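You operate a simulated robot arm through the tools that you are given. There is no shell and no other tool.

You are at the controls of a simulated robot arm. One attempt, no reset.

TASK
Tare, weigh a trial load and key its overweight in as trim.
Fine: overweight is weight less target; Start and wait for the full lamp, Empty the load into the blue floor tub, white switch to Trim, mode switch to Off last.
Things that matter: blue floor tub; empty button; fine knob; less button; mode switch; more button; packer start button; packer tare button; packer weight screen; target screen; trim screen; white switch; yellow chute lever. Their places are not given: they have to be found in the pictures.

It is judged by the outcome, as a careful person would: the job done as asked, and still so three seconds after it is handed in. It fails if anything else is knocked over, pushed out of place, dropped, spilled or broken.

THE ROBOT
A 6-joint arm with a two-finger parallel gripper, fixed in place. Base frame: the origin is at the foot of the arm, x ahead of it, y to its left, z up. Units: m, rad, N and s.
Its first joint turns from -2.007 to 2.007 rad. Payload 3.43 kg.
Tool frame: the origin (TCP) lies between the finger pads and is the grasp point; the fingertips stand 0.034 m ahead of it; z points along the fingers, y is the line along which they close. The gripper opens to 0.128 m. The fingers are 0.024 m wide and 0.012 m thick; the gripper's body (0.048 by 0.13 m) begins 0.096 m behind the TCP.
Orientation is that of the tool frame in the base frame, as a unit quaternion [w, x, y, z]. With the fingers straight down and closing along the base's y, the tool's x points along the base's -x, its y along +y and its z along -z.

THE INTERFACE
- The arm moves only by the tool arm_command. Its argument "increments" is text: rows parted by semicolons, each of 7 numbers parted by spaces: the shift along the tool's x, y, z in m, then the turn, a rotation vector about the tool's x, y, z in rad, then the opening, from 0 (shut) to 1 (fully open). In form: tx ty tz rx ry rz grip; .... A call has 1 to 20 rows; each row is the pose to reach, as a shift and turn from the pose commanded when the call began, along the tool's axes at that moment. A row lasts 0.2 s, in which the tool goes at most 0.05 m and 0.15 rad; a call with a longer step from one row to the next is refused whole, and so is a gripper value outside its range. A pose out of reach is approached as far as the arm can. The call stops where the force on the tool passes 40 N (or 10 N more than at its start, if that is more) or the arm is blocked; 0.2 s more then pass. Each finger travels about 0.153 m/s and halts on what it meets, pressing with about 28 N; the grip force reading is that of the motor and also rises with nothing between the fingers. The clock runs only during rows and for 0.2 s after the last one: add rows that repeat a pose to give the fingers time. It gives the time, the measured TCP pose, the force on the tool (base axes), the opening and the grip force at its end, in the units of the frame above (readings bear some noise), with the torque about the TCP (base axes, N m) and any sound that the robot's microphone picked up.
- Cameras (640 x 400 px; columns grow to the right, rows downward): "scene" is fixed at [0.0512, -0.6511, 1.7355]; the picture's right is [0.37, -0.93, 0.00], its down [-0.64, -0.25, -0.73] and it looks along [0.67, 0.27, -0.69] (base axes); focal length 360 px, centre (320, 200). "wrist" rides on the gripper at [0.076, -0.011, -0.16] in the tool frame; the picture's right is [0.15, 0.99, 0.00], its down [-0.88, 0.13, -0.46] and it looks along [-0.45, 0.07, 0.89] (tool axes); focal length 234 px, centre (320, 200).
- get_image(camera): a new picture of that camera. No time passes.
- move_column(by): slides the trunk up (or, below 0, down) by that many m; the arm rides with it, the base frame stays. It gives what a move gives, with no picture.
- locate(camera, pixels): there is no depth. For up to 12 entries [column, row, z] of the newest picture of that camera ("zoom" is the newest enlarged one), the place [x, y] in the base frame at which the ray of that pixel passes the height z, good to about 0.002 m. No time passes.
- close_up(camera, box): a new picture of the part [left, top, right, bottom] of that camera's present view, enlarged. No time passes.
- job_done(): hands the job in; it is judged then, once.

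Open the gripper and draw the arm clear of the work before you hand the job in, unless the task says otherwise.

The tools are called after "Emit:" as a command line: name --argument value ..., lists and objects as JSON in quotes. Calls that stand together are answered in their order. arm_command: Moves the arm, as the interface text tells. Its arguments: {"type":"object","properties":{"increments":{"type":"string"}},"required":["increments"]} The other tools are called the same way: move_column (by) slides the trunk up or down; get_image (camera) takes a picture; locate (camera, pixels) gives the place at which the rays of pixels pass given heights; close_up (camera, box) takes an enlarged picture of a part of a camera's view; job_done () hands the job in.

At the start:

```text
time_s: 0.0
tcp_pos: [0.3263, -0.2987, 1.2163]
tcp_rot: [0.0, 0.0, 1.0, 0.0]
ft_force: [0.0, 0.0, 0.2]
wrist_torque: [-0.01, 0.02, 0.01]
grip_width: 0.128
grip_force: 0.0
trunk travel left (down, up): [-0.925, 0.065]
```

scene: 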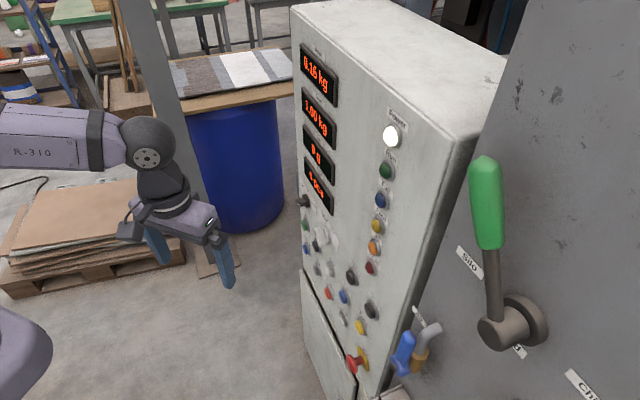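
wrist: 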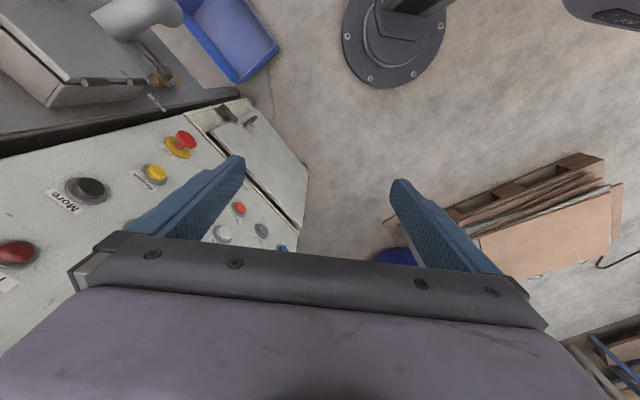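

The scene shows a cabinet with screens around columns 300-340 and buttons around columns 300-400; I take enlarged pictures to read the labels.

Emit:
close_up --camera "scene" --box '[280, 30, 440, 130]'

Emit:
close_up --camera "scene" --box '[280, 120, 440, 220]'

Emit:
close_up --camera "scene" --box '[280, 180, 440, 280]'

Emit:
close_up --camera "scene" --box '[290, 270, 450, 400]'

Emit:
close_up --camera "scene" --box '[390, 130, 640, 400]'

Emit:
close_up --camera "wrist" --box '[0, 80, 320, 280]'

Emit:
close_up --camera "wrist" --box '[0, 0, 320, 140]'

```text
4.00 times, centred on (360, 80) of scene
```

zoom: 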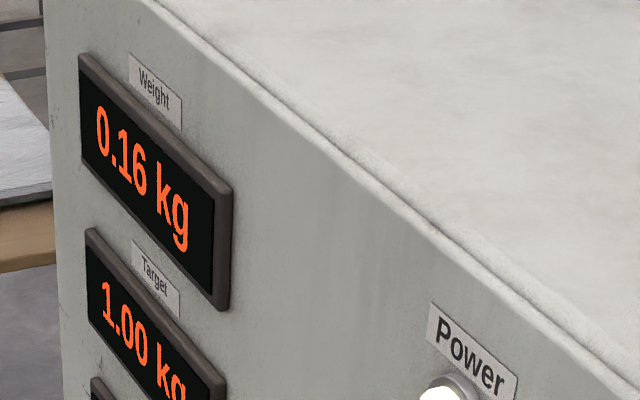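

```text
4.00 times, centred on (360, 170) of scene
```

zoom: 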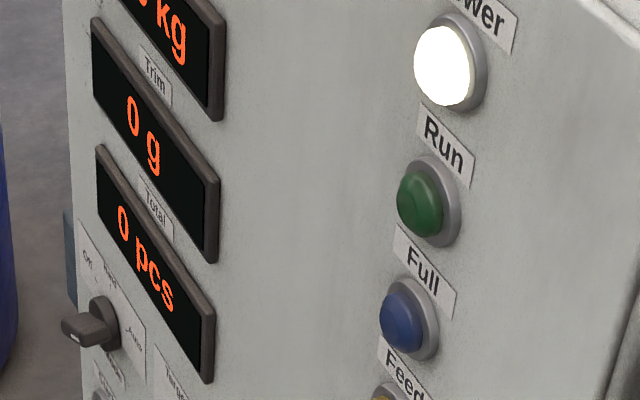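

```text
4.00 times, centred on (360, 230) of scene
```

zoom: 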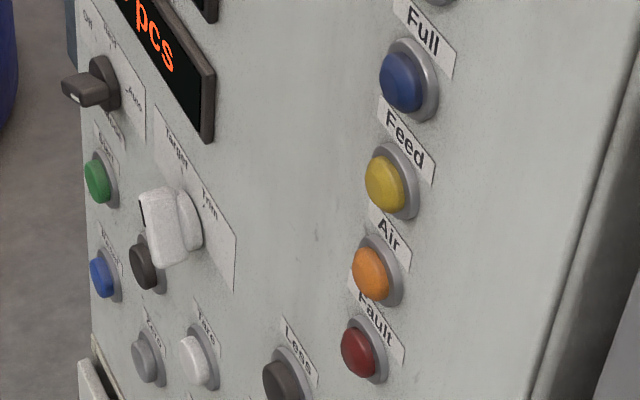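

```text
3.08 times, centred on (370, 335) of scene
```

zoom: 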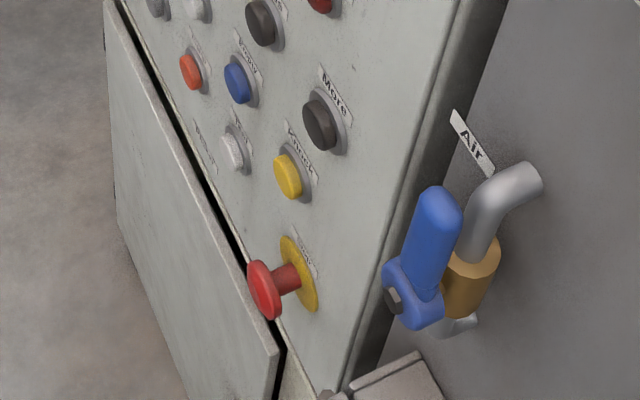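

```text
1.48 times, centred on (515, 265) of scene
```

zoom: 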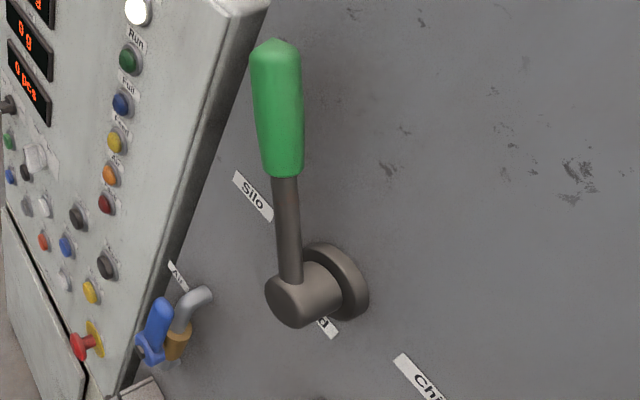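

```text
2.00 times, centred on (160, 180) of wrist
```

zoom: 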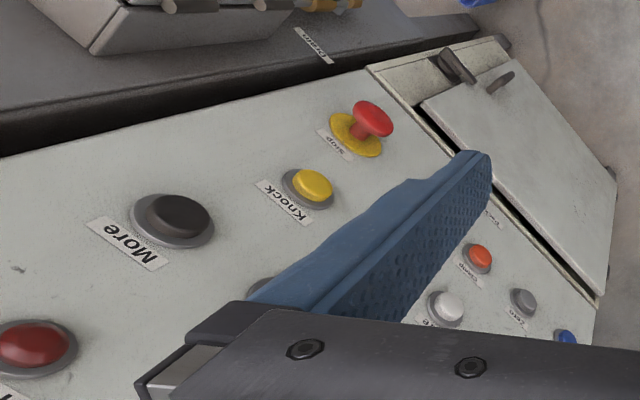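

```text
2.00 times, centred on (160, 70) of wrist
```

zoom: 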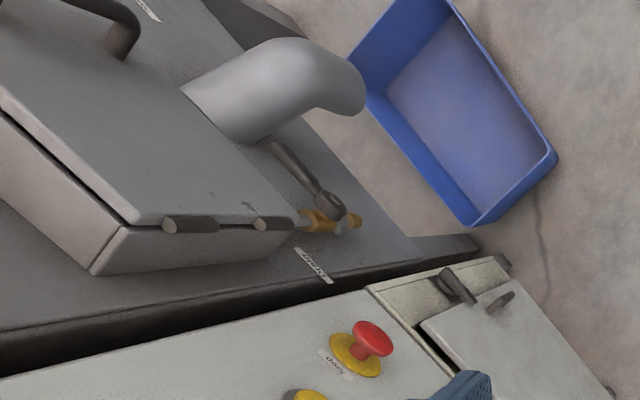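

The panel face appears to face the robot at about -45° azimuth (More button triangulates to about (0.43, -0.605, 1.08)). I first yaw the tool so its closing axis is parallel to the panel, staying in place.

Emit:
arm_command --increments "0 0 0 0 0 0.13 1; 0 0 0 0 0 0.26 1; 0 0 0 0 0 0.39 1; 0 0 0 0 0 0.52 1; 0 0 0 0 0 0.65 1; 0 0 0 0 0 0.785 1"

```text
time_s: 1.4
tcp_pos: [0.3271, -0.2993, 1.2167]
tcp_rot: [0.0, 0.384, 0.923, -0.001]
ft_force: [1.1, -0.1, 0.3]
wrist_torque: [0.03, 0.0, 0.0]
grip_width: 0.128
grip_force: 0.1
trunk travel left (down, up): [-0.925, 0.065]
```

The yaw worked. Now I pitch the tool up toward the panel in place, stopping short of horizontal to check reach.

Emit:
arm_command --increments "0 0 0 0 -0.14 0 1; 0 0 0 0 -0.28 0 1; 0 0 0 0 -0.42 0 1; 0 0 0 0 -0.56 0 1; 0 0 0 0 -0.7 0 1; 0 0 0 0 -0.84 0 1; 0 0 0 0 -0.98 0 1; 0 0 0 0 -1.12 0 1; 0 0 0 0 -1.26 0 1; 0 0 0 0 -1.4 0 1; 0 0 0 0 -1.571 0 1"

```text
refused: row 11 steps farther than a row can; nothing moved
```

The last step was slightly too large; I redo it with smaller even steps.

Emit:
arm_command --increments "0 0 0 0 -0.143 0 1; 0 0 0 0 -0.286 0 1; 0 0 0 0 -0.429 0 1; 0 0 0 0 -0.571 0 1; 0 0 0 0 -0.714 0 1; 0 0 0 0 -0.857 0 1; 0 0 0 0 -1.0 0 1; 0 0 0 0 -1.142 0 1; 0 0 0 0 -1.285 0 1; 0 0 0 0 -1.428 0 1; 0 0 0 0 -1.571 0 1; 0 0 0 0 -1.571 0 1"

Emit:
get_image --camera "wrist"

Emit:
get_image --camera "scene"

```text
time_s: 4.0
tcp_pos: [0.3604, -0.38, 1.2361]
tcp_rot: [0.653, 0.285, 0.656, -0.248]
ft_force: [0.4, 0.3, 0.9]
wrist_torque: [0.02, -0.02, 0.03]
grip_width: 0.1281
grip_force: 0.2
out of reach, approached as far as the arm can: row 7, 8, 9, 10, 11, 12
trunk travel left (down, up): [-0.925, 0.065]
```

```text
taken
```

wrist: 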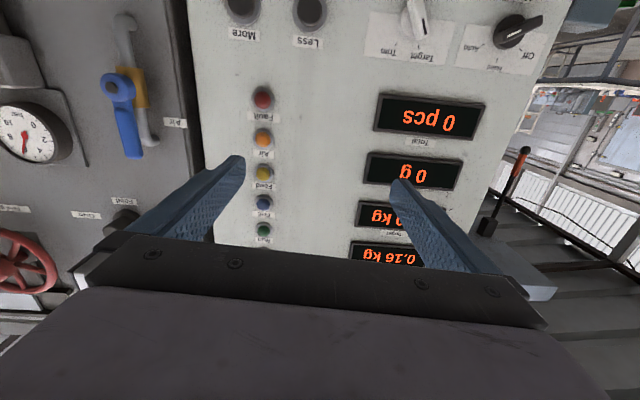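

```text
taken
```

scene: 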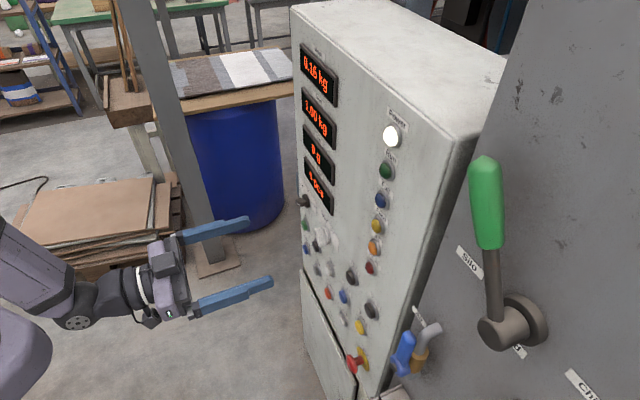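

The tool is now nearly horizontal facing the panel (image is upside down). I enlarge parts of the wrist view to read labels.

Emit:
close_up --camera "wrist" --box '[340, 0, 580, 150]'

Emit:
close_up --camera "wrist" --box '[0, 0, 200, 125]'

Emit:
close_up --camera "wrist" --box '[0, 90, 200, 320]'

Emit:
close_up --camera "wrist" --box '[200, 0, 440, 150]'

```text
2.67 times, centred on (460, 75) of wrist
```

zoom: 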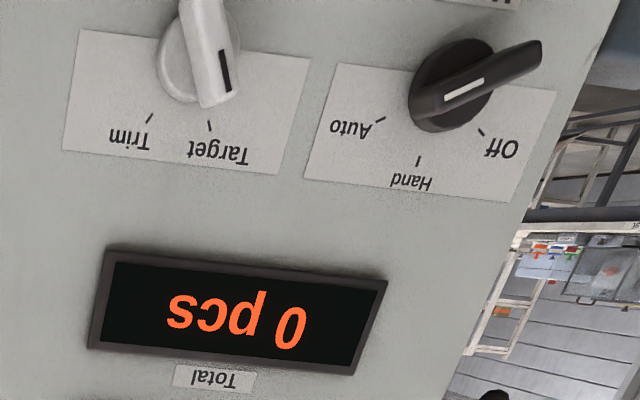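

```text
3.20 times, centred on (100, 62) of wrist
```

zoom: 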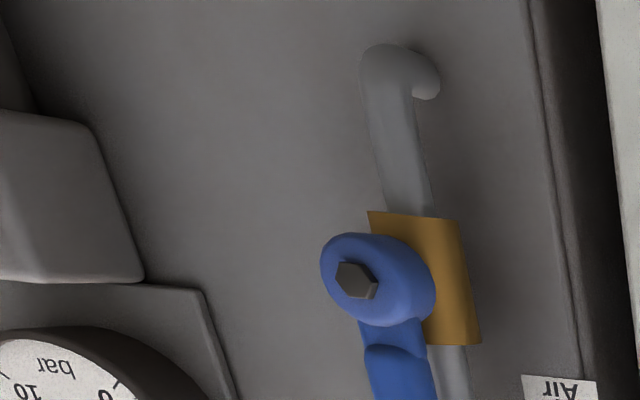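

```text
1.74 times, centred on (100, 205) of wrist
```

zoom: 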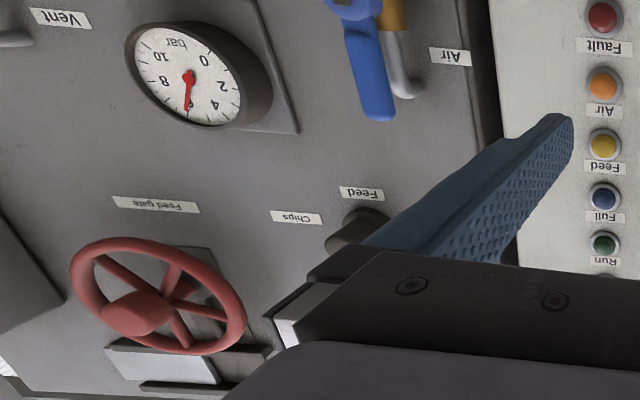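

```text
2.67 times, centred on (320, 75) of wrist
```

zoom: 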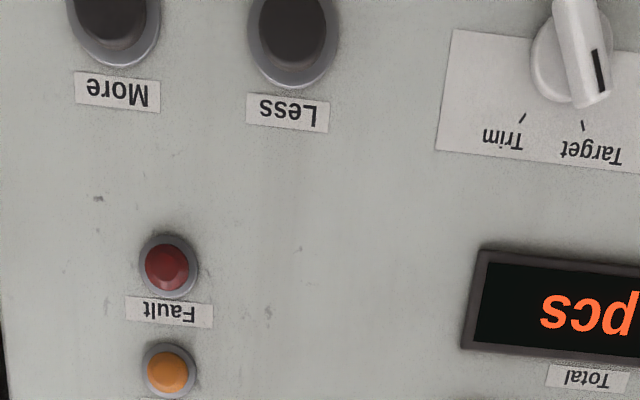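

The mode switch (labels Off/Hand/Auto) and white switch (Target/Trim), screens, and gray machine with Air valve, Vent, Feed gate are visible; the yellow chute lever and lower buttons are not. I lower the trunk to survey the lower panel.

Emit:
move_column --by -0.3

Emit:
get_image --camera "wrist"

Emit:
get_image --camera "scene"

```text
time_s: 7.0
tcp_pos: [0.3608, -0.3809, 0.9361]
tcp_rot: [0.653, 0.285, 0.657, -0.247]
ft_force: [-0.9, 0.8, 0.4]
wrist_torque: [0.0, 0.03, -0.01]
grip_width: 0.1279
grip_force: 0.1
trunk travel left (down, up): [-0.625, 0.365]
```

```text
taken
```

wrist: 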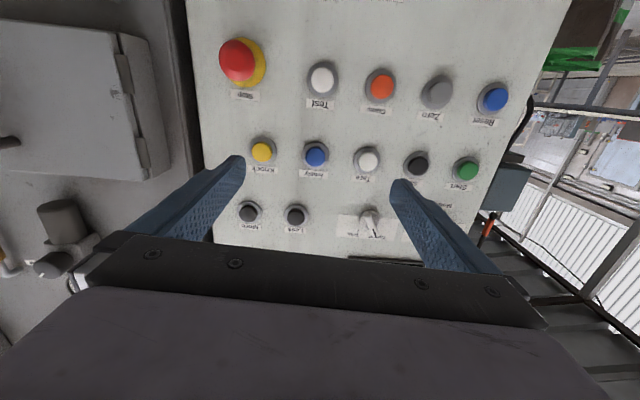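

```text
taken
```

scene: 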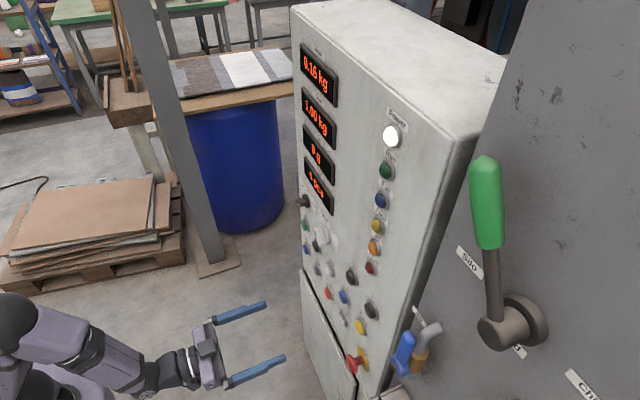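

Emit:
close_up --camera "wrist" --box '[200, 20, 360, 120]'

Emit:
close_up --camera "wrist" --box '[350, 40, 530, 155]'

Emit:
close_up --camera "wrist" --box '[220, 120, 420, 250]'

Emit:
close_up --camera "wrist" --box '[380, 130, 540, 250]'

Emit:
close_up --camera "wrist" --box '[0, 0, 200, 320]'

```text
4.00 times, centred on (280, 70) of wrist
```

zoom: 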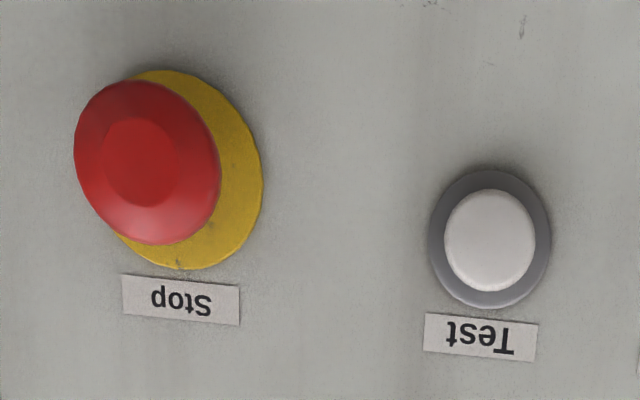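

```text
3.48 times, centred on (440, 98) of wrist
```

zoom: 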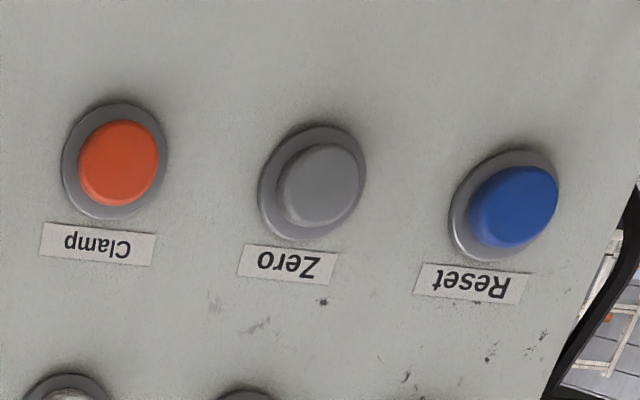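

```text
3.08 times, centred on (320, 185) of wrist
```

zoom: 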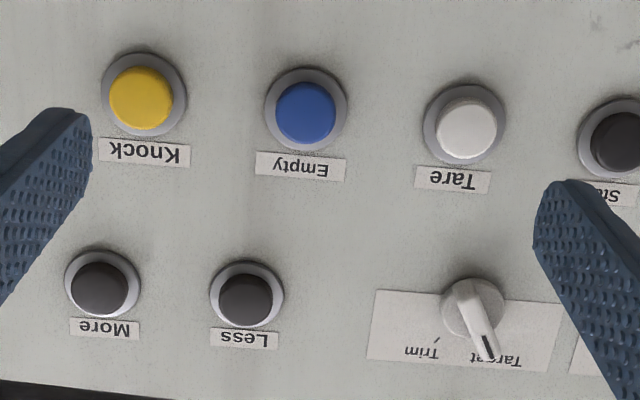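

```text
3.33 times, centred on (460, 190) of wrist
```

zoom: 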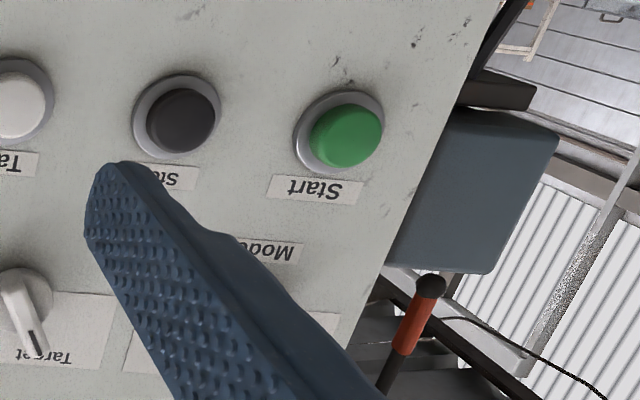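

```text
1.25 times, centred on (100, 160) of wrist
```

zoom: 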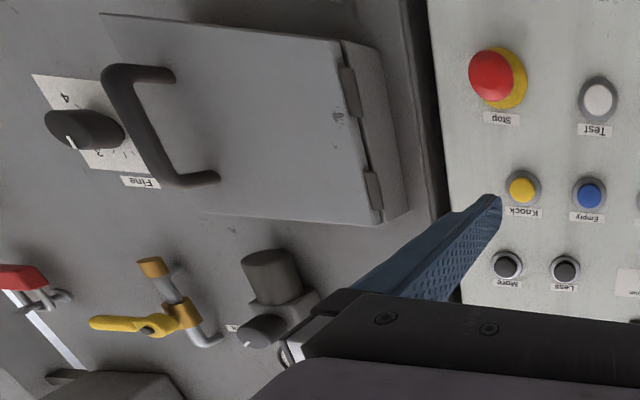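

Found the button rows (Start, Stop/black, Tare, Empty, Knock; Reset, Zero, Clamp, Test, Stop), plus a Fine knob and yellow lever on the gray machine to the right. I yaw the tool to the right to see the machine better.

Emit:
arm_command --increments "0 0 0 0.14 0 0 1; 0 0 0 0.28 0 0 1; 0 0 0 0.42 0 0 1; 0 0 0 0.56 0 0 1; 0 0 0 0.7 0 0 1; 0 0 0 0.7 0 0 1"

Emit:
get_image --camera "wrist"

Emit:
get_image --camera "scene"

```text
time_s: 8.4
tcp_pos: [0.1155, -0.4797, 0.9689]
tcp_rot: [0.538, 0.452, 0.571, -0.424]
ft_force: [0.0, -0.2, 0.3]
wrist_torque: [0.01, 0.02, 0.03]
grip_width: 0.1278
grip_force: 0.1
out of reach, approached as far as the arm can: row 1, 2, 3, 4, 5, 6
trunk travel left (down, up): [-0.625, 0.365]
```

```text
taken
```

wrist: 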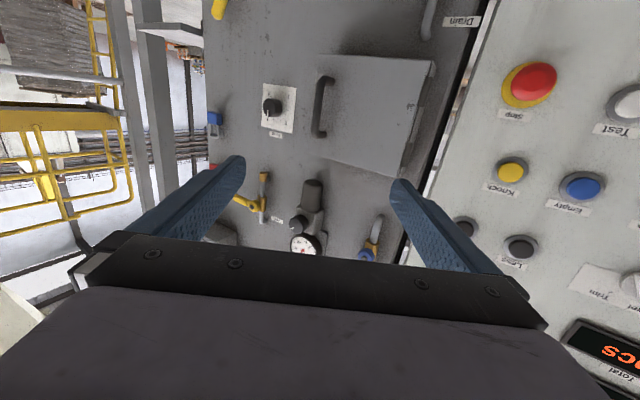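

```text
taken
```

scene: 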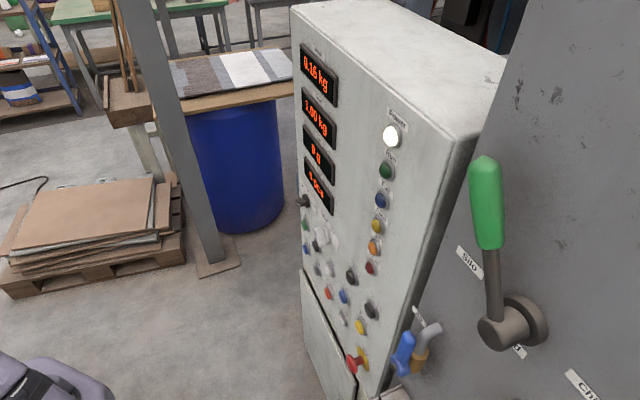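

The gray machine now shows a Fine knob at (272,108), a hatch, a yellow valve at (255,200) and another yellow item at (220,8). I enlarge those.

Emit:
close_up --camera "wrist" --box '[180, 0, 340, 100]'

Emit:
close_up --camera "wrist" --box '[200, 80, 360, 180]'

Emit:
close_up --camera "wrist" --box '[200, 150, 400, 275]'

Emit:
close_up --camera "wrist" --box '[360, 0, 520, 100]'

```text
4.00 times, centred on (260, 50) of wrist
```

zoom: 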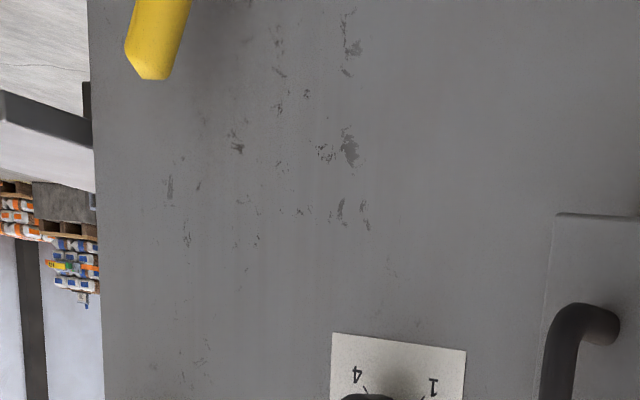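

```text
4.00 times, centred on (280, 130) of wrist
```

zoom: 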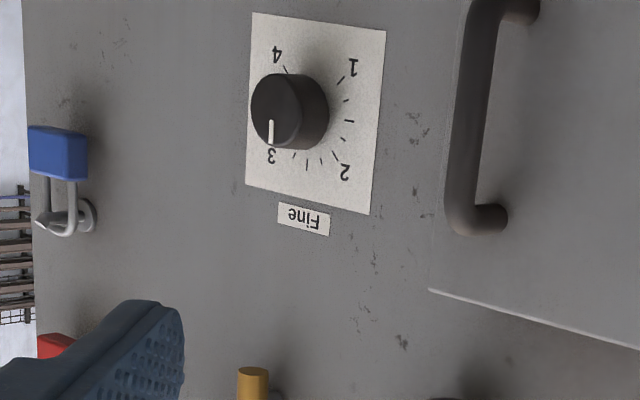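

```text
3.20 times, centred on (300, 212) of wrist
```

zoom: 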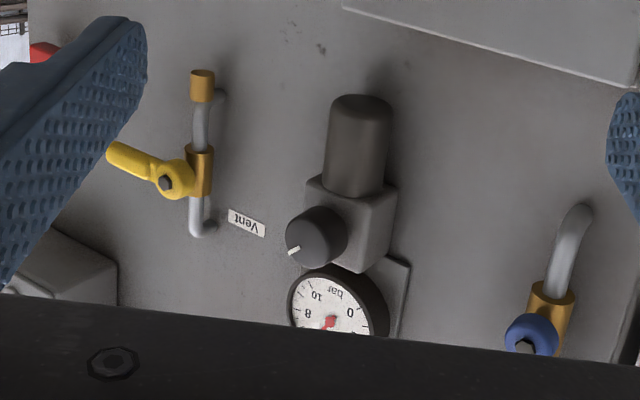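

```text
4.00 times, centred on (440, 50) of wrist
```

zoom: 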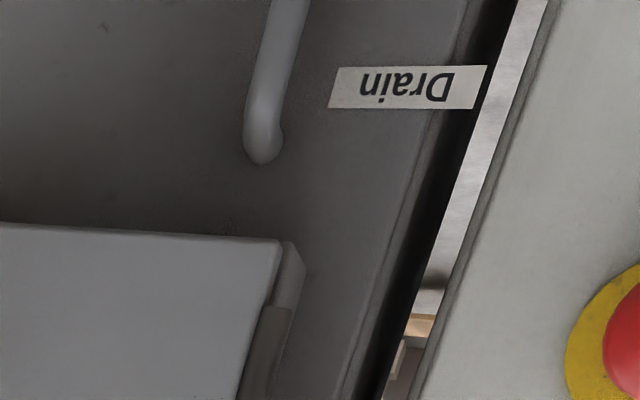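

The Fine knob sits near 3 and the Vent valve is a different yellow lever; another yellow lever end lies lower at (220,8). I lower the trunk to see the lower machine.

Emit:
move_column --by -0.25

Emit:
get_image --camera "wrist"

```text
time_s: 11.0
tcp_pos: [0.1154, -0.4792, 0.7186]
tcp_rot: [0.538, 0.452, 0.571, -0.424]
ft_force: [-0.2, 0.6, -0.2]
wrist_torque: [-0.03, 0.03, 0.02]
grip_width: 0.1283
grip_force: 0.0
trunk travel left (down, up): [-0.375, 0.615]
```

```text
taken
```

wrist: 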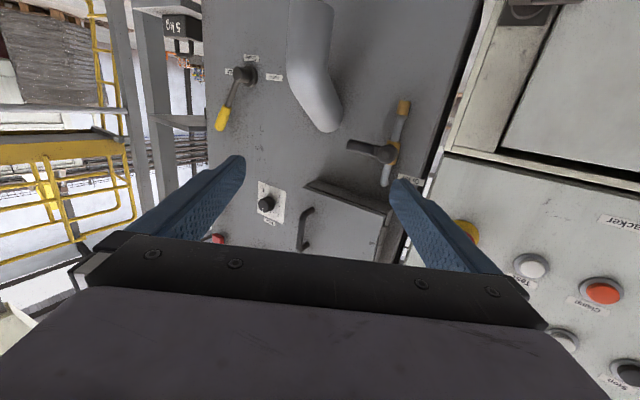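

Emit:
close_up --camera "wrist" --box '[190, 30, 350, 130]'

Emit:
close_up --camera "wrist" --box '[200, 40, 300, 100]'

Emit:
close_up --camera "wrist" --box '[480, 190, 640, 290]'

```text
4.00 times, centred on (270, 80) of wrist
```

zoom: 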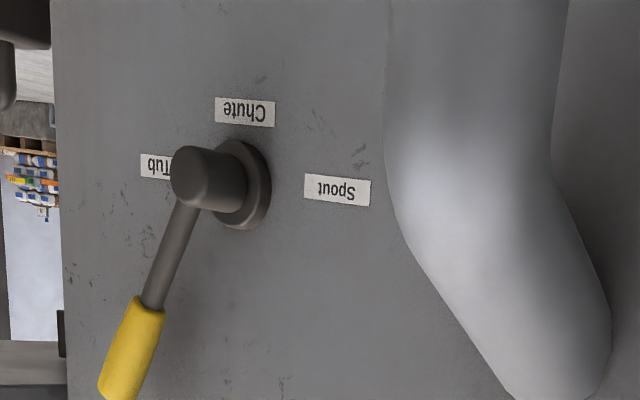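

```text
6.40 times, centred on (250, 70) of wrist
```

zoom: 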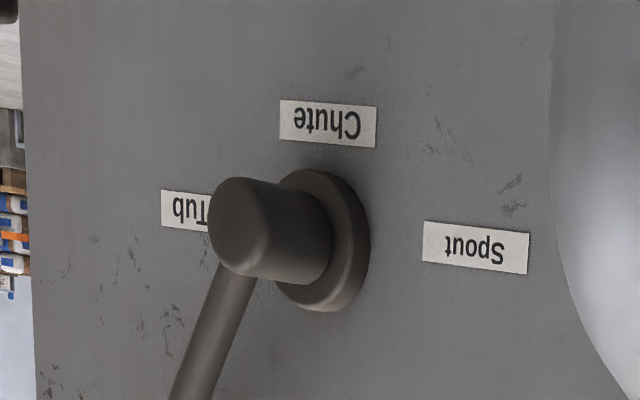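

```text
4.00 times, centred on (560, 240) of wrist
```

zoom: 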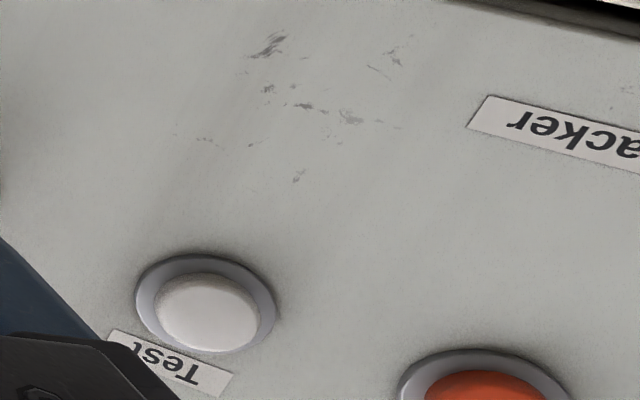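

The yellow lever near (245,75) is the chute lever with labels Spout (robot-side left) and Tub (right). I lower the trunk further for a more level view of the lever, pipe and tub.

Emit:
move_column --by -0.2

Emit:
get_image --camera "wrist"

Emit:
get_image --camera "scene"

```text
time_s: 13.2
tcp_pos: [0.1158, -0.4796, 0.5183]
tcp_rot: [0.538, 0.453, 0.571, -0.424]
ft_force: [0.5, -0.2, -0.2]
wrist_torque: [-0.02, 0.0, -0.02]
grip_width: 0.1281
grip_force: 0.0
trunk travel left (down, up): [-0.175, 0.815]
```

```text
taken
```

wrist: 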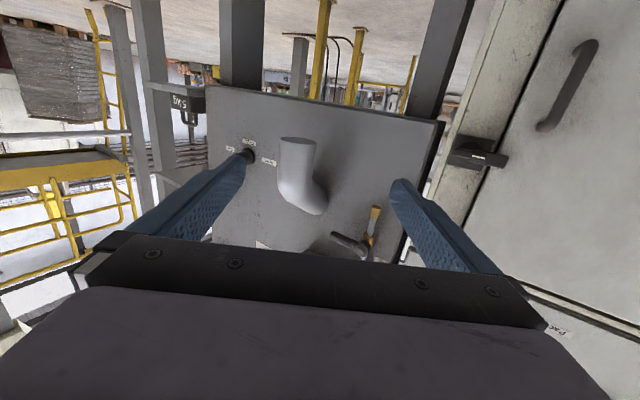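

```text
taken
```

scene: 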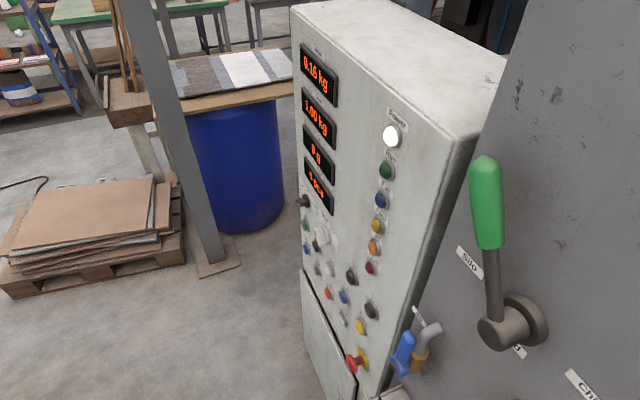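

The lever hub at (248,157) is hidden by the left finger; I close the gripper to see the lever.

Emit:
arm_command --increments "0 0 0 0 0 0 0; 0 0 0 0 0 0 0; 0 0 0 0 0 0 0"

Emit:
close_up --camera "wrist" --box '[180, 100, 340, 240]'

Emit:
get_image --camera "wrist"

```text
time_s: 13.9
tcp_pos: [0.1154, -0.4796, 0.5181]
tcp_rot: [0.539, 0.451, 0.571, -0.423]
ft_force: [-0.3, 0.6, 0.2]
wrist_torque: [-0.01, 0.02, 0.01]
grip_width: 0.0002
grip_force: 28.2
trunk travel left (down, up): [-0.175, 0.815]
```

```text
2.86 times, centred on (260, 170) of wrist
```

zoom: 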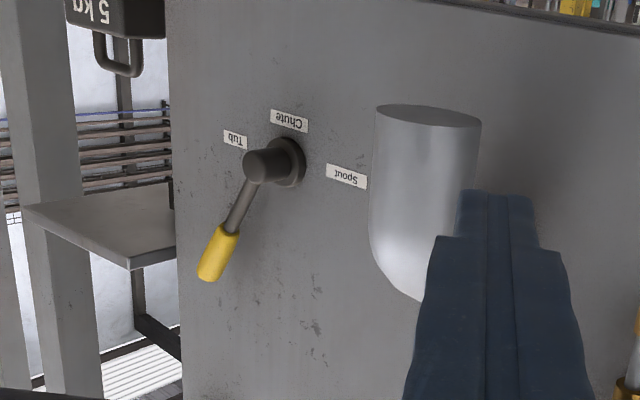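

```text
taken
```

wrist: 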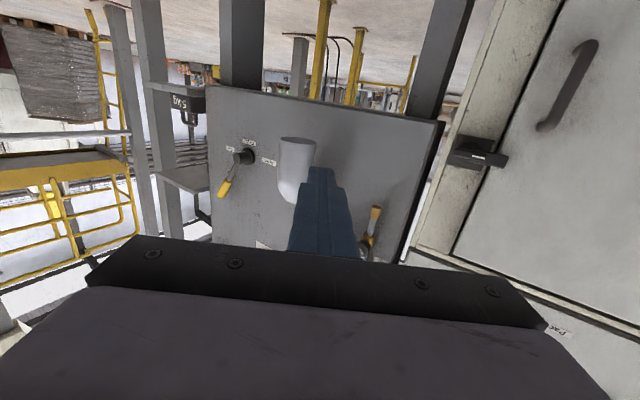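

The chute lever (yellow end at (221,198), hub at (238,158)) leans about 25° toward the Tub label, so it appears to be already on Tub; I will recheck it later. I raise the trunk back to panel height.

Emit:
move_column --by 0.45

```text
refused: 0.45 is not a number from -0.4 to 0.4
```

The move is limited to 0.4 m per call; I raise by 0.4.

Emit:
move_column --by 0.4

Emit:
arm_command --increments "0.001 0.047 -0.0086 -0.069 -0.0074 -0.0024 0; 0.001 0.094 -0.0171 -0.138 -0.0148 -0.0048 0; 0.002 0.141 -0.0257 -0.207 -0.022 -0.007 0; 0.003 0.188 -0.0343 -0.276 -0.03 -0.01 0; 0.003 0.236 -0.0428 -0.344 -0.037 -0.012 0; 0.004 0.283 -0.0514 -0.413 -0.044 -0.014 0; 0.004 0.33 -0.06 -0.482 -0.052 -0.017 0; 0.005 0.377 -0.0685 -0.551 -0.059 -0.019 0; 0.005 0.377 -0.0685 -0.551 -0.059 -0.019 0"

Emit:
get_image --camera "wrist"

```text
time_s: 17.8
tcp_pos: [0.1162, -0.4797, 0.9188]
tcp_rot: [0.539, 0.452, 0.571, -0.424]
ft_force: [-0.3, 1.0, 0.5]
wrist_torque: [-0.01, -0.01, 0.02]
grip_width: 0.0
grip_force: 27.8
trunk travel left (down, up): [-0.575, 0.415]
```

```text
time_s: 19.8
tcp_pos: [0.3901, -0.3907, 0.9274]
tcp_rot: [0.656, 0.258, 0.661, -0.255]
ft_force: [0.5, 0.5, -0.2]
wrist_torque: [-0.01, -0.02, -0.02]
grip_width: 0.0001
grip_force: 27.4
out of reach, approached as far as the arm can: row 1, 2, 3, 4, 5, 6, 7, 8, 9
trunk travel left (down, up): [-0.575, 0.415]
```

```text
taken
```

wrist: 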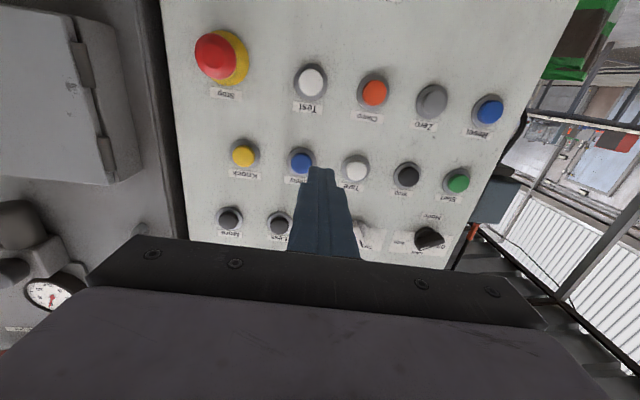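

The arm only reached F≈0.55, L≈0 with the tool facing the panel. I test whether sideways travel along the panel is possible from here.

Emit:
arm_command --increments "0 0.02 0 0 0 0 0; 0 0.04 0 0 0 0 0; 0 0.06 0 0 0 0 0; 0 0.06 0 0 0 0 0"

```text
time_s: 20.8
tcp_pos: [0.3749, -0.3911, 0.936]
tcp_rot: [0.654, 0.265, 0.656, -0.267]
ft_force: [-0.8, -0.2, -0.5]
wrist_torque: [-0.05, 0.01, 0.02]
grip_width: 0.0002
grip_force: 28.0
out of reach, approached as far as the arm can: row 1, 2, 3, 4
trunk travel left (down, up): [-0.575, 0.415]
```

The arm seems near its inner reach limit with the tool level. I push the tool forward 5 cm (fingertips would be at about F 0.63, panel at 0.74) to get away from that limit and see how the commanded pose behaves.

Emit:
arm_command --increments "0 0 0.02 0 0 0 0; 0 0 0.04 0 0 0 0; 0 0 0.05 0 0 0 0; 0 0 0.05 0 0 0 0"

Emit:
get_image --camera "scene"

```text
time_s: 21.8
tcp_pos: [0.3987, -0.432, 0.9307]
tcp_rot: [0.654, 0.268, 0.655, -0.267]
ft_force: [0.1, 0.7, 0.7]
wrist_torque: [0.01, 0.0, 0.0]
grip_width: 0.0
grip_force: 27.7
out of reach, approached as far as the arm can: row 1, 2, 3, 4
trunk travel left (down, up): [-0.575, 0.415]
```

```text
taken
```

scene: 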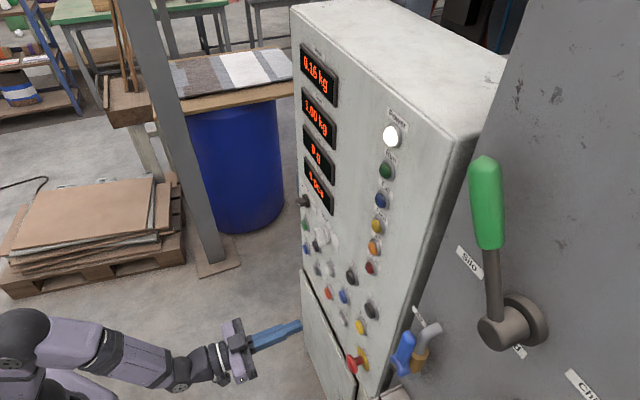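

The forearm and tool look collinear in the scene view (about (130,365) to (270,335)), which suggests a wrist singularity blocks sideways moves. I raise the trunk and then let the arm reach downward so the wrist is bent.

Emit:
move_column --by 0.25

Emit:
arm_command --increments "0.04 0 0 0 0 0 0; 0.08 0 0 0 0 0 0; 0.12 0 0 0 0 0 0; 0.16 0 0 0 0 0 0; 0.2 0 0 0 0 0 0; 0.2 0 0 0 0 0 0"

Emit:
get_image --camera "scene"

```text
time_s: 24.4
tcp_pos: [0.3964, -0.431, 1.1813]
tcp_rot: [0.654, 0.268, 0.655, -0.267]
ft_force: [0.2, 0.7, 0.2]
wrist_torque: [0.03, -0.05, -0.03]
grip_width: 0.0
grip_force: 27.9
trunk travel left (down, up): [-0.825, 0.165]
```

```text
time_s: 25.8
tcp_pos: [0.41, -0.468, 1.0015]
tcp_rot: [0.663, 0.295, 0.647, -0.234]
ft_force: [0.0, 0.5, 0.3]
wrist_torque: [0.0, 0.03, 0.01]
grip_width: 0.0001
grip_force: 27.8
out of reach, approached as far as the arm can: row 1, 2, 3, 4, 5, 6
trunk travel left (down, up): [-0.825, 0.165]
```

```text
taken
```

scene: 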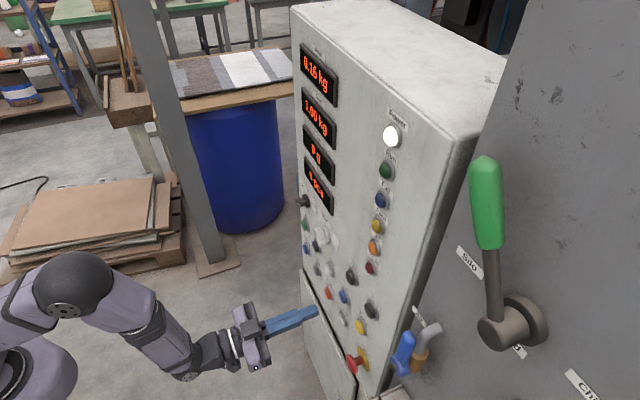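

I test with a zero move whether the commanded pose was reset to the reached one or still holds an unreachable target.

Emit:
arm_command --increments "0 0 0 0 0 0 0; 0 0 0 0 0 0 0"

```text
time_s: 26.4
tcp_pos: [0.4101, -0.4676, 1.0011]
tcp_rot: [0.663, 0.295, 0.648, -0.234]
ft_force: [-0.5, -0.8, -0.1]
wrist_torque: [0.0, 0.0, 0.0]
grip_width: 0.0001
grip_force: 28.4
trunk travel left (down, up): [-0.825, 0.165]
```

The commanded pose resets to the reached pose. From here I probe a small left shift of 2 cm.

Emit:
arm_command --increments "0 0.01 0 0 0 0 0; 0 0.02 0 0 0 0 0; 0 0.02 0 0 0 0 0"

```text
time_s: 27.2
tcp_pos: [0.4143, -0.4611, 1.0052]
tcp_rot: [0.664, 0.291, 0.649, -0.231]
ft_force: [0.4, 0.3, 0.1]
wrist_torque: [0.02, -0.03, 0.03]
grip_width: 0.0001
grip_force: 27.8
out of reach, approached as far as the arm can: row 1, 2, 3
trunk travel left (down, up): [-0.825, 0.165]
```

Only 0.8 cm of the 2 cm was reached. I look closely at the arm in the scene view to understand its wrist layout.

Emit:
close_up --camera "scene" --box '[0, 230, 330, 400]'

Emit:
get_image --camera "wrist"

```text
1.94 times, centred on (165, 315) of scene
```

zoom: 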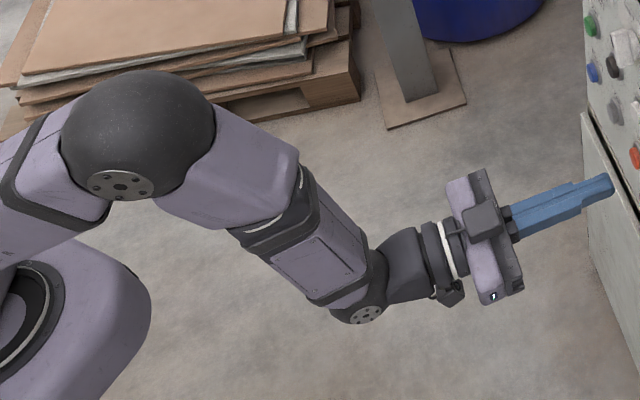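

```text
taken
```

wrist: 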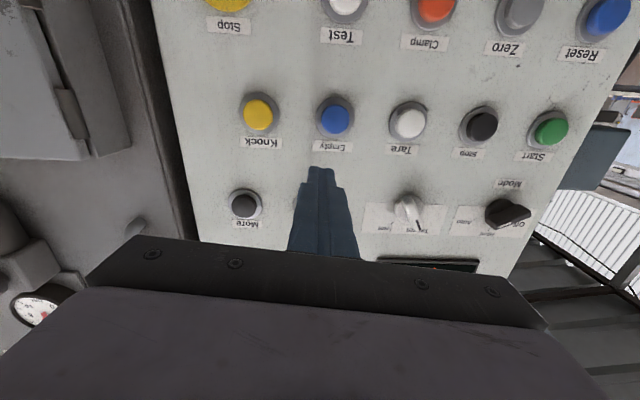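

The arm has a roll-pitch-roll wrist. I probe a small right shift and return, to learn which direction is limited.

Emit:
arm_command --increments "0 -0.015 0 0 0 0 0; 0 -0.03 0 0 0 0 0; 0 -0.03 0 0 0 0 0"

Emit:
arm_command --increments "0 0 -0.02 0 0 0 0; 0 0 -0.02 0 0 0 0"

Emit:
arm_command --increments "0 0 0.02 0 0 0 0; 0 0 0.02 0 0 0 0"

```text
time_s: 28.0
tcp_pos: [0.3942, -0.4818, 1.0035]
tcp_rot: [0.663, 0.295, 0.648, -0.233]
ft_force: [-0.1, 0.1, 0.3]
wrist_torque: [0.03, 0.0, 0.04]
grip_width: 0.0
grip_force: 27.7
trunk travel left (down, up): [-0.825, 0.165]
```

```text
time_s: 28.6
tcp_pos: [0.3794, -0.4694, 1.0034]
tcp_rot: [0.662, 0.294, 0.648, -0.235]
ft_force: [-1.0, 0.7, -0.2]
wrist_torque: [-0.05, -0.01, -0.01]
grip_width: 0.0
grip_force: 27.7
trunk travel left (down, up): [-0.825, 0.165]
```

```text
time_s: 29.2
tcp_pos: [0.3947, -0.4823, 1.0031]
tcp_rot: [0.663, 0.295, 0.647, -0.234]
ft_force: [0.1, 0.7, -0.8]
wrist_torque: [-0.01, 0.0, 0.0]
grip_width: 0.0
grip_force: 28.0
trunk travel left (down, up): [-0.825, 0.165]
```

Rightward works, leftward is blocked, so a roll joint is at its limit. I probe tool roll in both directions.

Emit:
arm_command --increments "0 0 0 0 0 0.12 0; 0 0 0 0 0 0.12 0"

Emit:
arm_command --increments "0 0 0 0 0 -0.14 0; 0 0 0 0 0 -0.28 0; 0 0 0 0 0 -0.28 0"

```text
time_s: 29.8
tcp_pos: [0.3951, -0.4829, 1.0038]
tcp_rot: [0.676, 0.334, 0.628, -0.193]
ft_force: [0.4, -0.3, 0.6]
wrist_torque: [-0.01, 0.04, -0.02]
grip_width: 0.0
grip_force: 28.5
trunk travel left (down, up): [-0.825, 0.165]
```

```text
time_s: 30.6
tcp_pos: [0.3952, -0.4827, 1.0035]
tcp_rot: [0.661, 0.289, 0.65, -0.24]
ft_force: [-0.2, 0.1, 0.3]
wrist_torque: [-0.01, -0.04, -0.01]
grip_width: 0.0
grip_force: 27.7
out of reach, approached as far as the arm can: row 2, 3
trunk travel left (down, up): [-0.825, 0.165]
```

J6 is at a limit for negative roll but free for positive. I roll the tool by +π in two calls so the camera rides on top and images are upright.

Emit:
arm_command --increments "0 0 0 0 0 0.143 0; 0 0 0 0 0 0.286 0; 0 0 0 0 0 0.429 0; 0 0 0 0 0 0.571 0; 0 0 0 0 0 0.714 0; 0 0 0 0 0 0.857 0; 0 0 0 0 0 1.0 0; 0 0 0 0 0 1.142 0; 0 0 0 0 0 1.285 0; 0 0 0 0 0 1.428 0; 0 0 0 0 0 1.571 0"

Emit:
arm_command --increments "0 0 0 0 0 0.143 0; 0 0 0 0 0 0.286 0; 0 0 0 0 0 0.429 0; 0 0 0 0 0 0.571 0; 0 0 0 0 0 0.714 0; 0 0 0 0 0 0.857 0; 0 0 0 0 0 1.0 0; 0 0 0 0 0 1.142 0; 0 0 0 0 0 1.285 0; 0 0 0 0 0 1.428 0; 0 0 0 0 0 1.571 0"

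Emit:
get_image --camera "wrist"

```text
time_s: 33.0
tcp_pos: [0.3938, -0.4812, 1.003]
tcp_rot: [0.635, 0.665, 0.255, 0.299]
ft_force: [0.3, 0.0, 0.4]
wrist_torque: [-0.01, 0.02, -0.03]
grip_width: 0.0001
grip_force: 27.8
trunk travel left (down, up): [-0.825, 0.165]
```

```text
time_s: 35.4
tcp_pos: [0.3943, -0.4835, 1.0025]
tcp_rot: [0.239, 0.65, -0.289, 0.661]
ft_force: [-1.1, -1.0, -0.5]
wrist_torque: [-0.02, -0.01, -0.01]
grip_width: 0.0
grip_force: 28.2
trunk travel left (down, up): [-0.825, 0.165]
```

```text
taken
```

wrist: 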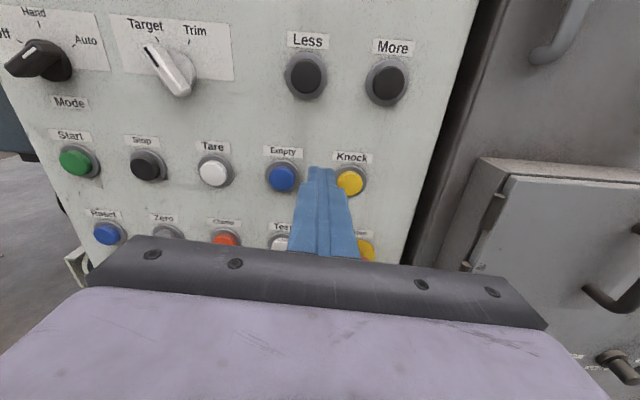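

Now the view is upright. I enlarge the mode switch and white switch.

Emit:
close_up --camera "wrist" --box '[0, 0, 240, 150]'

Emit:
close_up --camera "scene" --box '[290, 170, 350, 210]'

```text
2.67 times, centred on (120, 75) of wrist
```

zoom: 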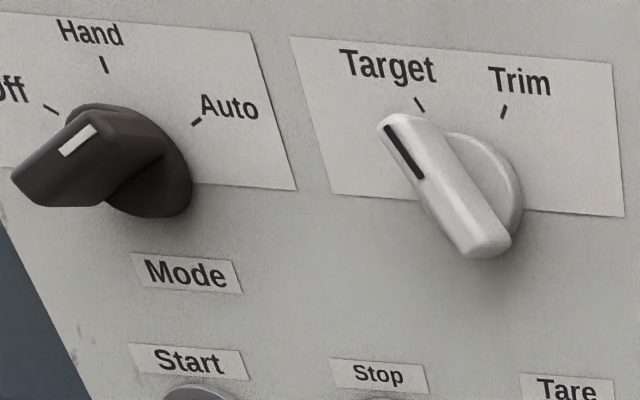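

```text
10.00 times, centred on (320, 190) of scene
```

zoom: 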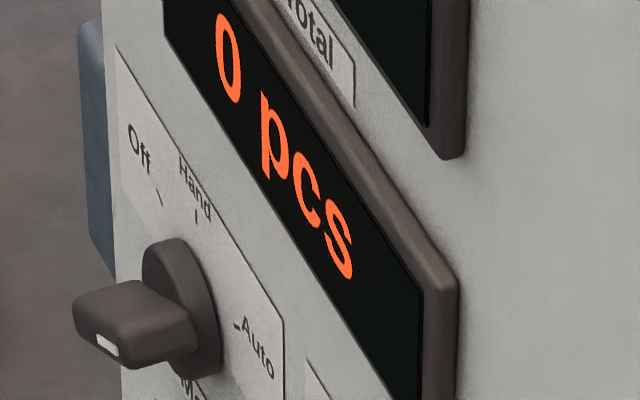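

I enlarge the mode switch further to be sure of its pointer position.

Emit:
close_up --camera "wrist" --box '[0, 0, 110, 90]'

```text
4.44 times, centred on (55, 45) of wrist
```

zoom: 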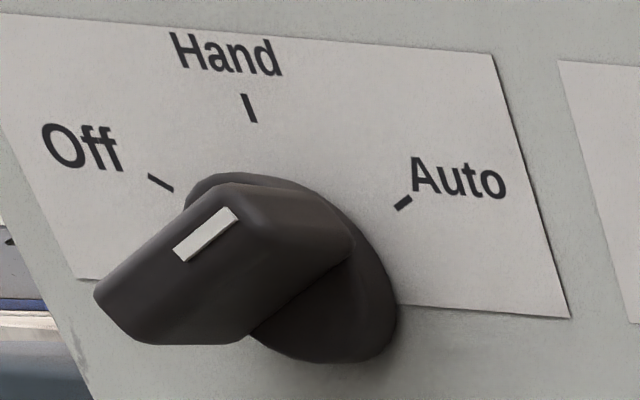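

The mode switch points to Auto (mark aligned with Auto tick) and the white switch to Target. Tare is triangulated at about (F 0.74, L 0.07, z 0.964); I move the closed fingertips in front of it with the tool squared to the panel.

Emit:
arm_command --increments "-0.0119 -0.0323 0.0056 -0.005 0.003 -0.018 0; -0.0238 -0.0646 0.0112 -0.01 0.006 -0.036 0; -0.0357 -0.0969 0.0168 -0.015 0.01 -0.053 0; -0.0476 -0.1292 0.0224 -0.0195 0.0127 -0.0712 0; -0.0476 -0.1292 0.0224 -0.0195 0.0127 -0.0712 0"

Emit:
get_image --camera "wrist"

```text
time_s: 36.6
tcp_pos: [0.4354, -0.4569, 0.9628]
tcp_rot: [0.248, 0.663, -0.248, 0.662]
ft_force: [0.0, 0.8, -0.4]
wrist_torque: [0.02, 0.01, -0.01]
grip_width: 0.0002
grip_force: 28.0
out of reach, approached as far as the arm can: row 1, 2, 3, 4, 5
trunk travel left (down, up): [-0.825, 0.165]
```

```text
taken
```

wrist: 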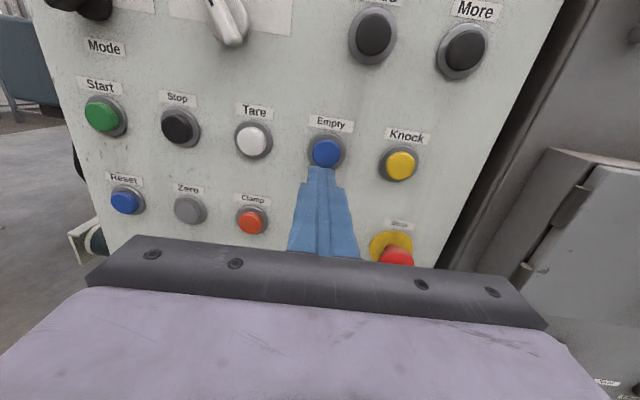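

Still blocked leftward while keeping the tool square, so probably the forearm roll (J4) is the limit. I probe yaw: first toward the left (tool direction turned left).

Emit:
arm_command --increments "0 0 0 0.07 0 0 0; 0 0 0 0.14 0 0 0; 0 0 0 0.14 0 0 0"

Emit:
arm_command --increments "0 0 0 -0.07 0 0 0; 0 0 0 -0.14 0 0 0; 0 0 0 -0.14 0 0 0"

```text
time_s: 37.4
tcp_pos: [0.4357, -0.4559, 0.964]
tcp_rot: [0.202, 0.677, -0.202, 0.678]
ft_force: [0.3, -0.6, 0.7]
wrist_torque: [0.02, -0.02, -0.02]
grip_width: 0.0002
grip_force: 27.4
trunk travel left (down, up): [-0.825, 0.165]
```

```text
time_s: 38.2
tcp_pos: [0.4364, -0.4567, 0.965]
tcp_rot: [0.248, 0.663, -0.249, 0.661]
ft_force: [1.0, -0.3, -0.2]
wrist_torque: [0.0, -0.01, -0.03]
grip_width: 0.0001
grip_force: 28.2
trunk travel left (down, up): [-0.825, 0.165]
```

The arm is stuck with the forearm-roll joint near a limit (it likely swung there in the earlier singular moves). To unwind it, I first lower the trunk and raise the arm so the forearm is closer to level, then will sweep the tool around the forearm axis.

Emit:
move_column --by -0.15

Emit:
arm_command --increments "0.03 0 -0.01 0 0 0 0; 0.06 0 -0.02 0 0 0 0; 0.09 0 -0.03 0 0 0 0; 0.12 0 -0.04 0 0 0 0; 0.14 0 -0.045 0 0 0 0; 0.14 0 -0.045 0 0 0 0"

Emit:
close_up --camera "scene" --box '[0, 230, 330, 400]'

```text
time_s: 39.9
tcp_pos: [0.4354, -0.4567, 0.8154]
tcp_rot: [0.249, 0.662, -0.249, 0.661]
ft_force: [-0.1, 0.5, -0.6]
wrist_torque: [0.0, -0.01, -0.01]
grip_width: 0.0
grip_force: 27.4
trunk travel left (down, up): [-0.675, 0.315]
```

```text
time_s: 41.3
tcp_pos: [0.4025, -0.4272, 0.9559]
tcp_rot: [0.248, 0.663, -0.249, 0.661]
ft_force: [-0.2, -1.1, 1.0]
wrist_torque: [0.05, 0.0, -0.02]
grip_width: 0.0
grip_force: 27.9
trunk travel left (down, up): [-0.675, 0.315]
```

```text
1.94 times, centred on (165, 315) of scene
```

zoom: 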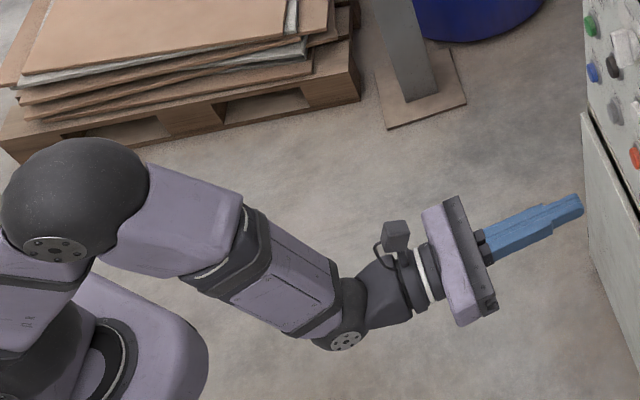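

The forearm still descends about 44° relative to the level tool. I now sweep the tool around the forearm axis through the left side (about 90° first), in free space in front of the robot, to unwind the forearm roll joint.

Emit:
arm_command --increments "-0.0013 -0.0248 -0.0012 0.0994 0 -0.1028 0; -0.0051 -0.0491 -0.0049 0.1988 0 -0.2056 0; -0.0113 -0.0724 -0.011 0.2982 0 -0.3085 0; -0.0198 -0.094 -0.0192 0.3968 0 -0.4105 0; -0.0305 -0.114 -0.0296 0.4962 0 -0.5134 0; -0.0432 -0.1315 -0.0418 0.5956 0 -0.6162 0; -0.0575 -0.1464 -0.0556 0.695 0 -0.719 0; -0.073 -0.1582 -0.0707 0.7937 0 -0.8211 0; -0.0898 -0.167 -0.0869 0.8931 0 -0.9239 0; -0.1072 -0.1722 -0.1038 0.9925 0 -1.0267 0; -0.125 -0.174 -0.121 1.0918 0 -1.1295 0"

Emit:
close_up --camera "scene" --box '[0, 230, 330, 400]'

```text
time_s: 43.7
tcp_pos: [0.4256, -0.2146, 0.8312]
tcp_rot: [0.185, 0.718, 0.487, 0.463]
ft_force: [1.1, -0.5, 0.1]
wrist_torque: [0.01, 0.0, -0.01]
grip_width: 0.0
grip_force: 28.3
trunk travel left (down, up): [-0.675, 0.315]
```

```text
1.94 times, centred on (165, 315) of scene
```

zoom: 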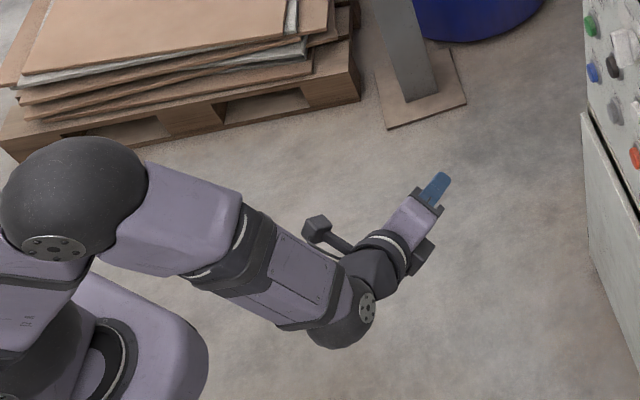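

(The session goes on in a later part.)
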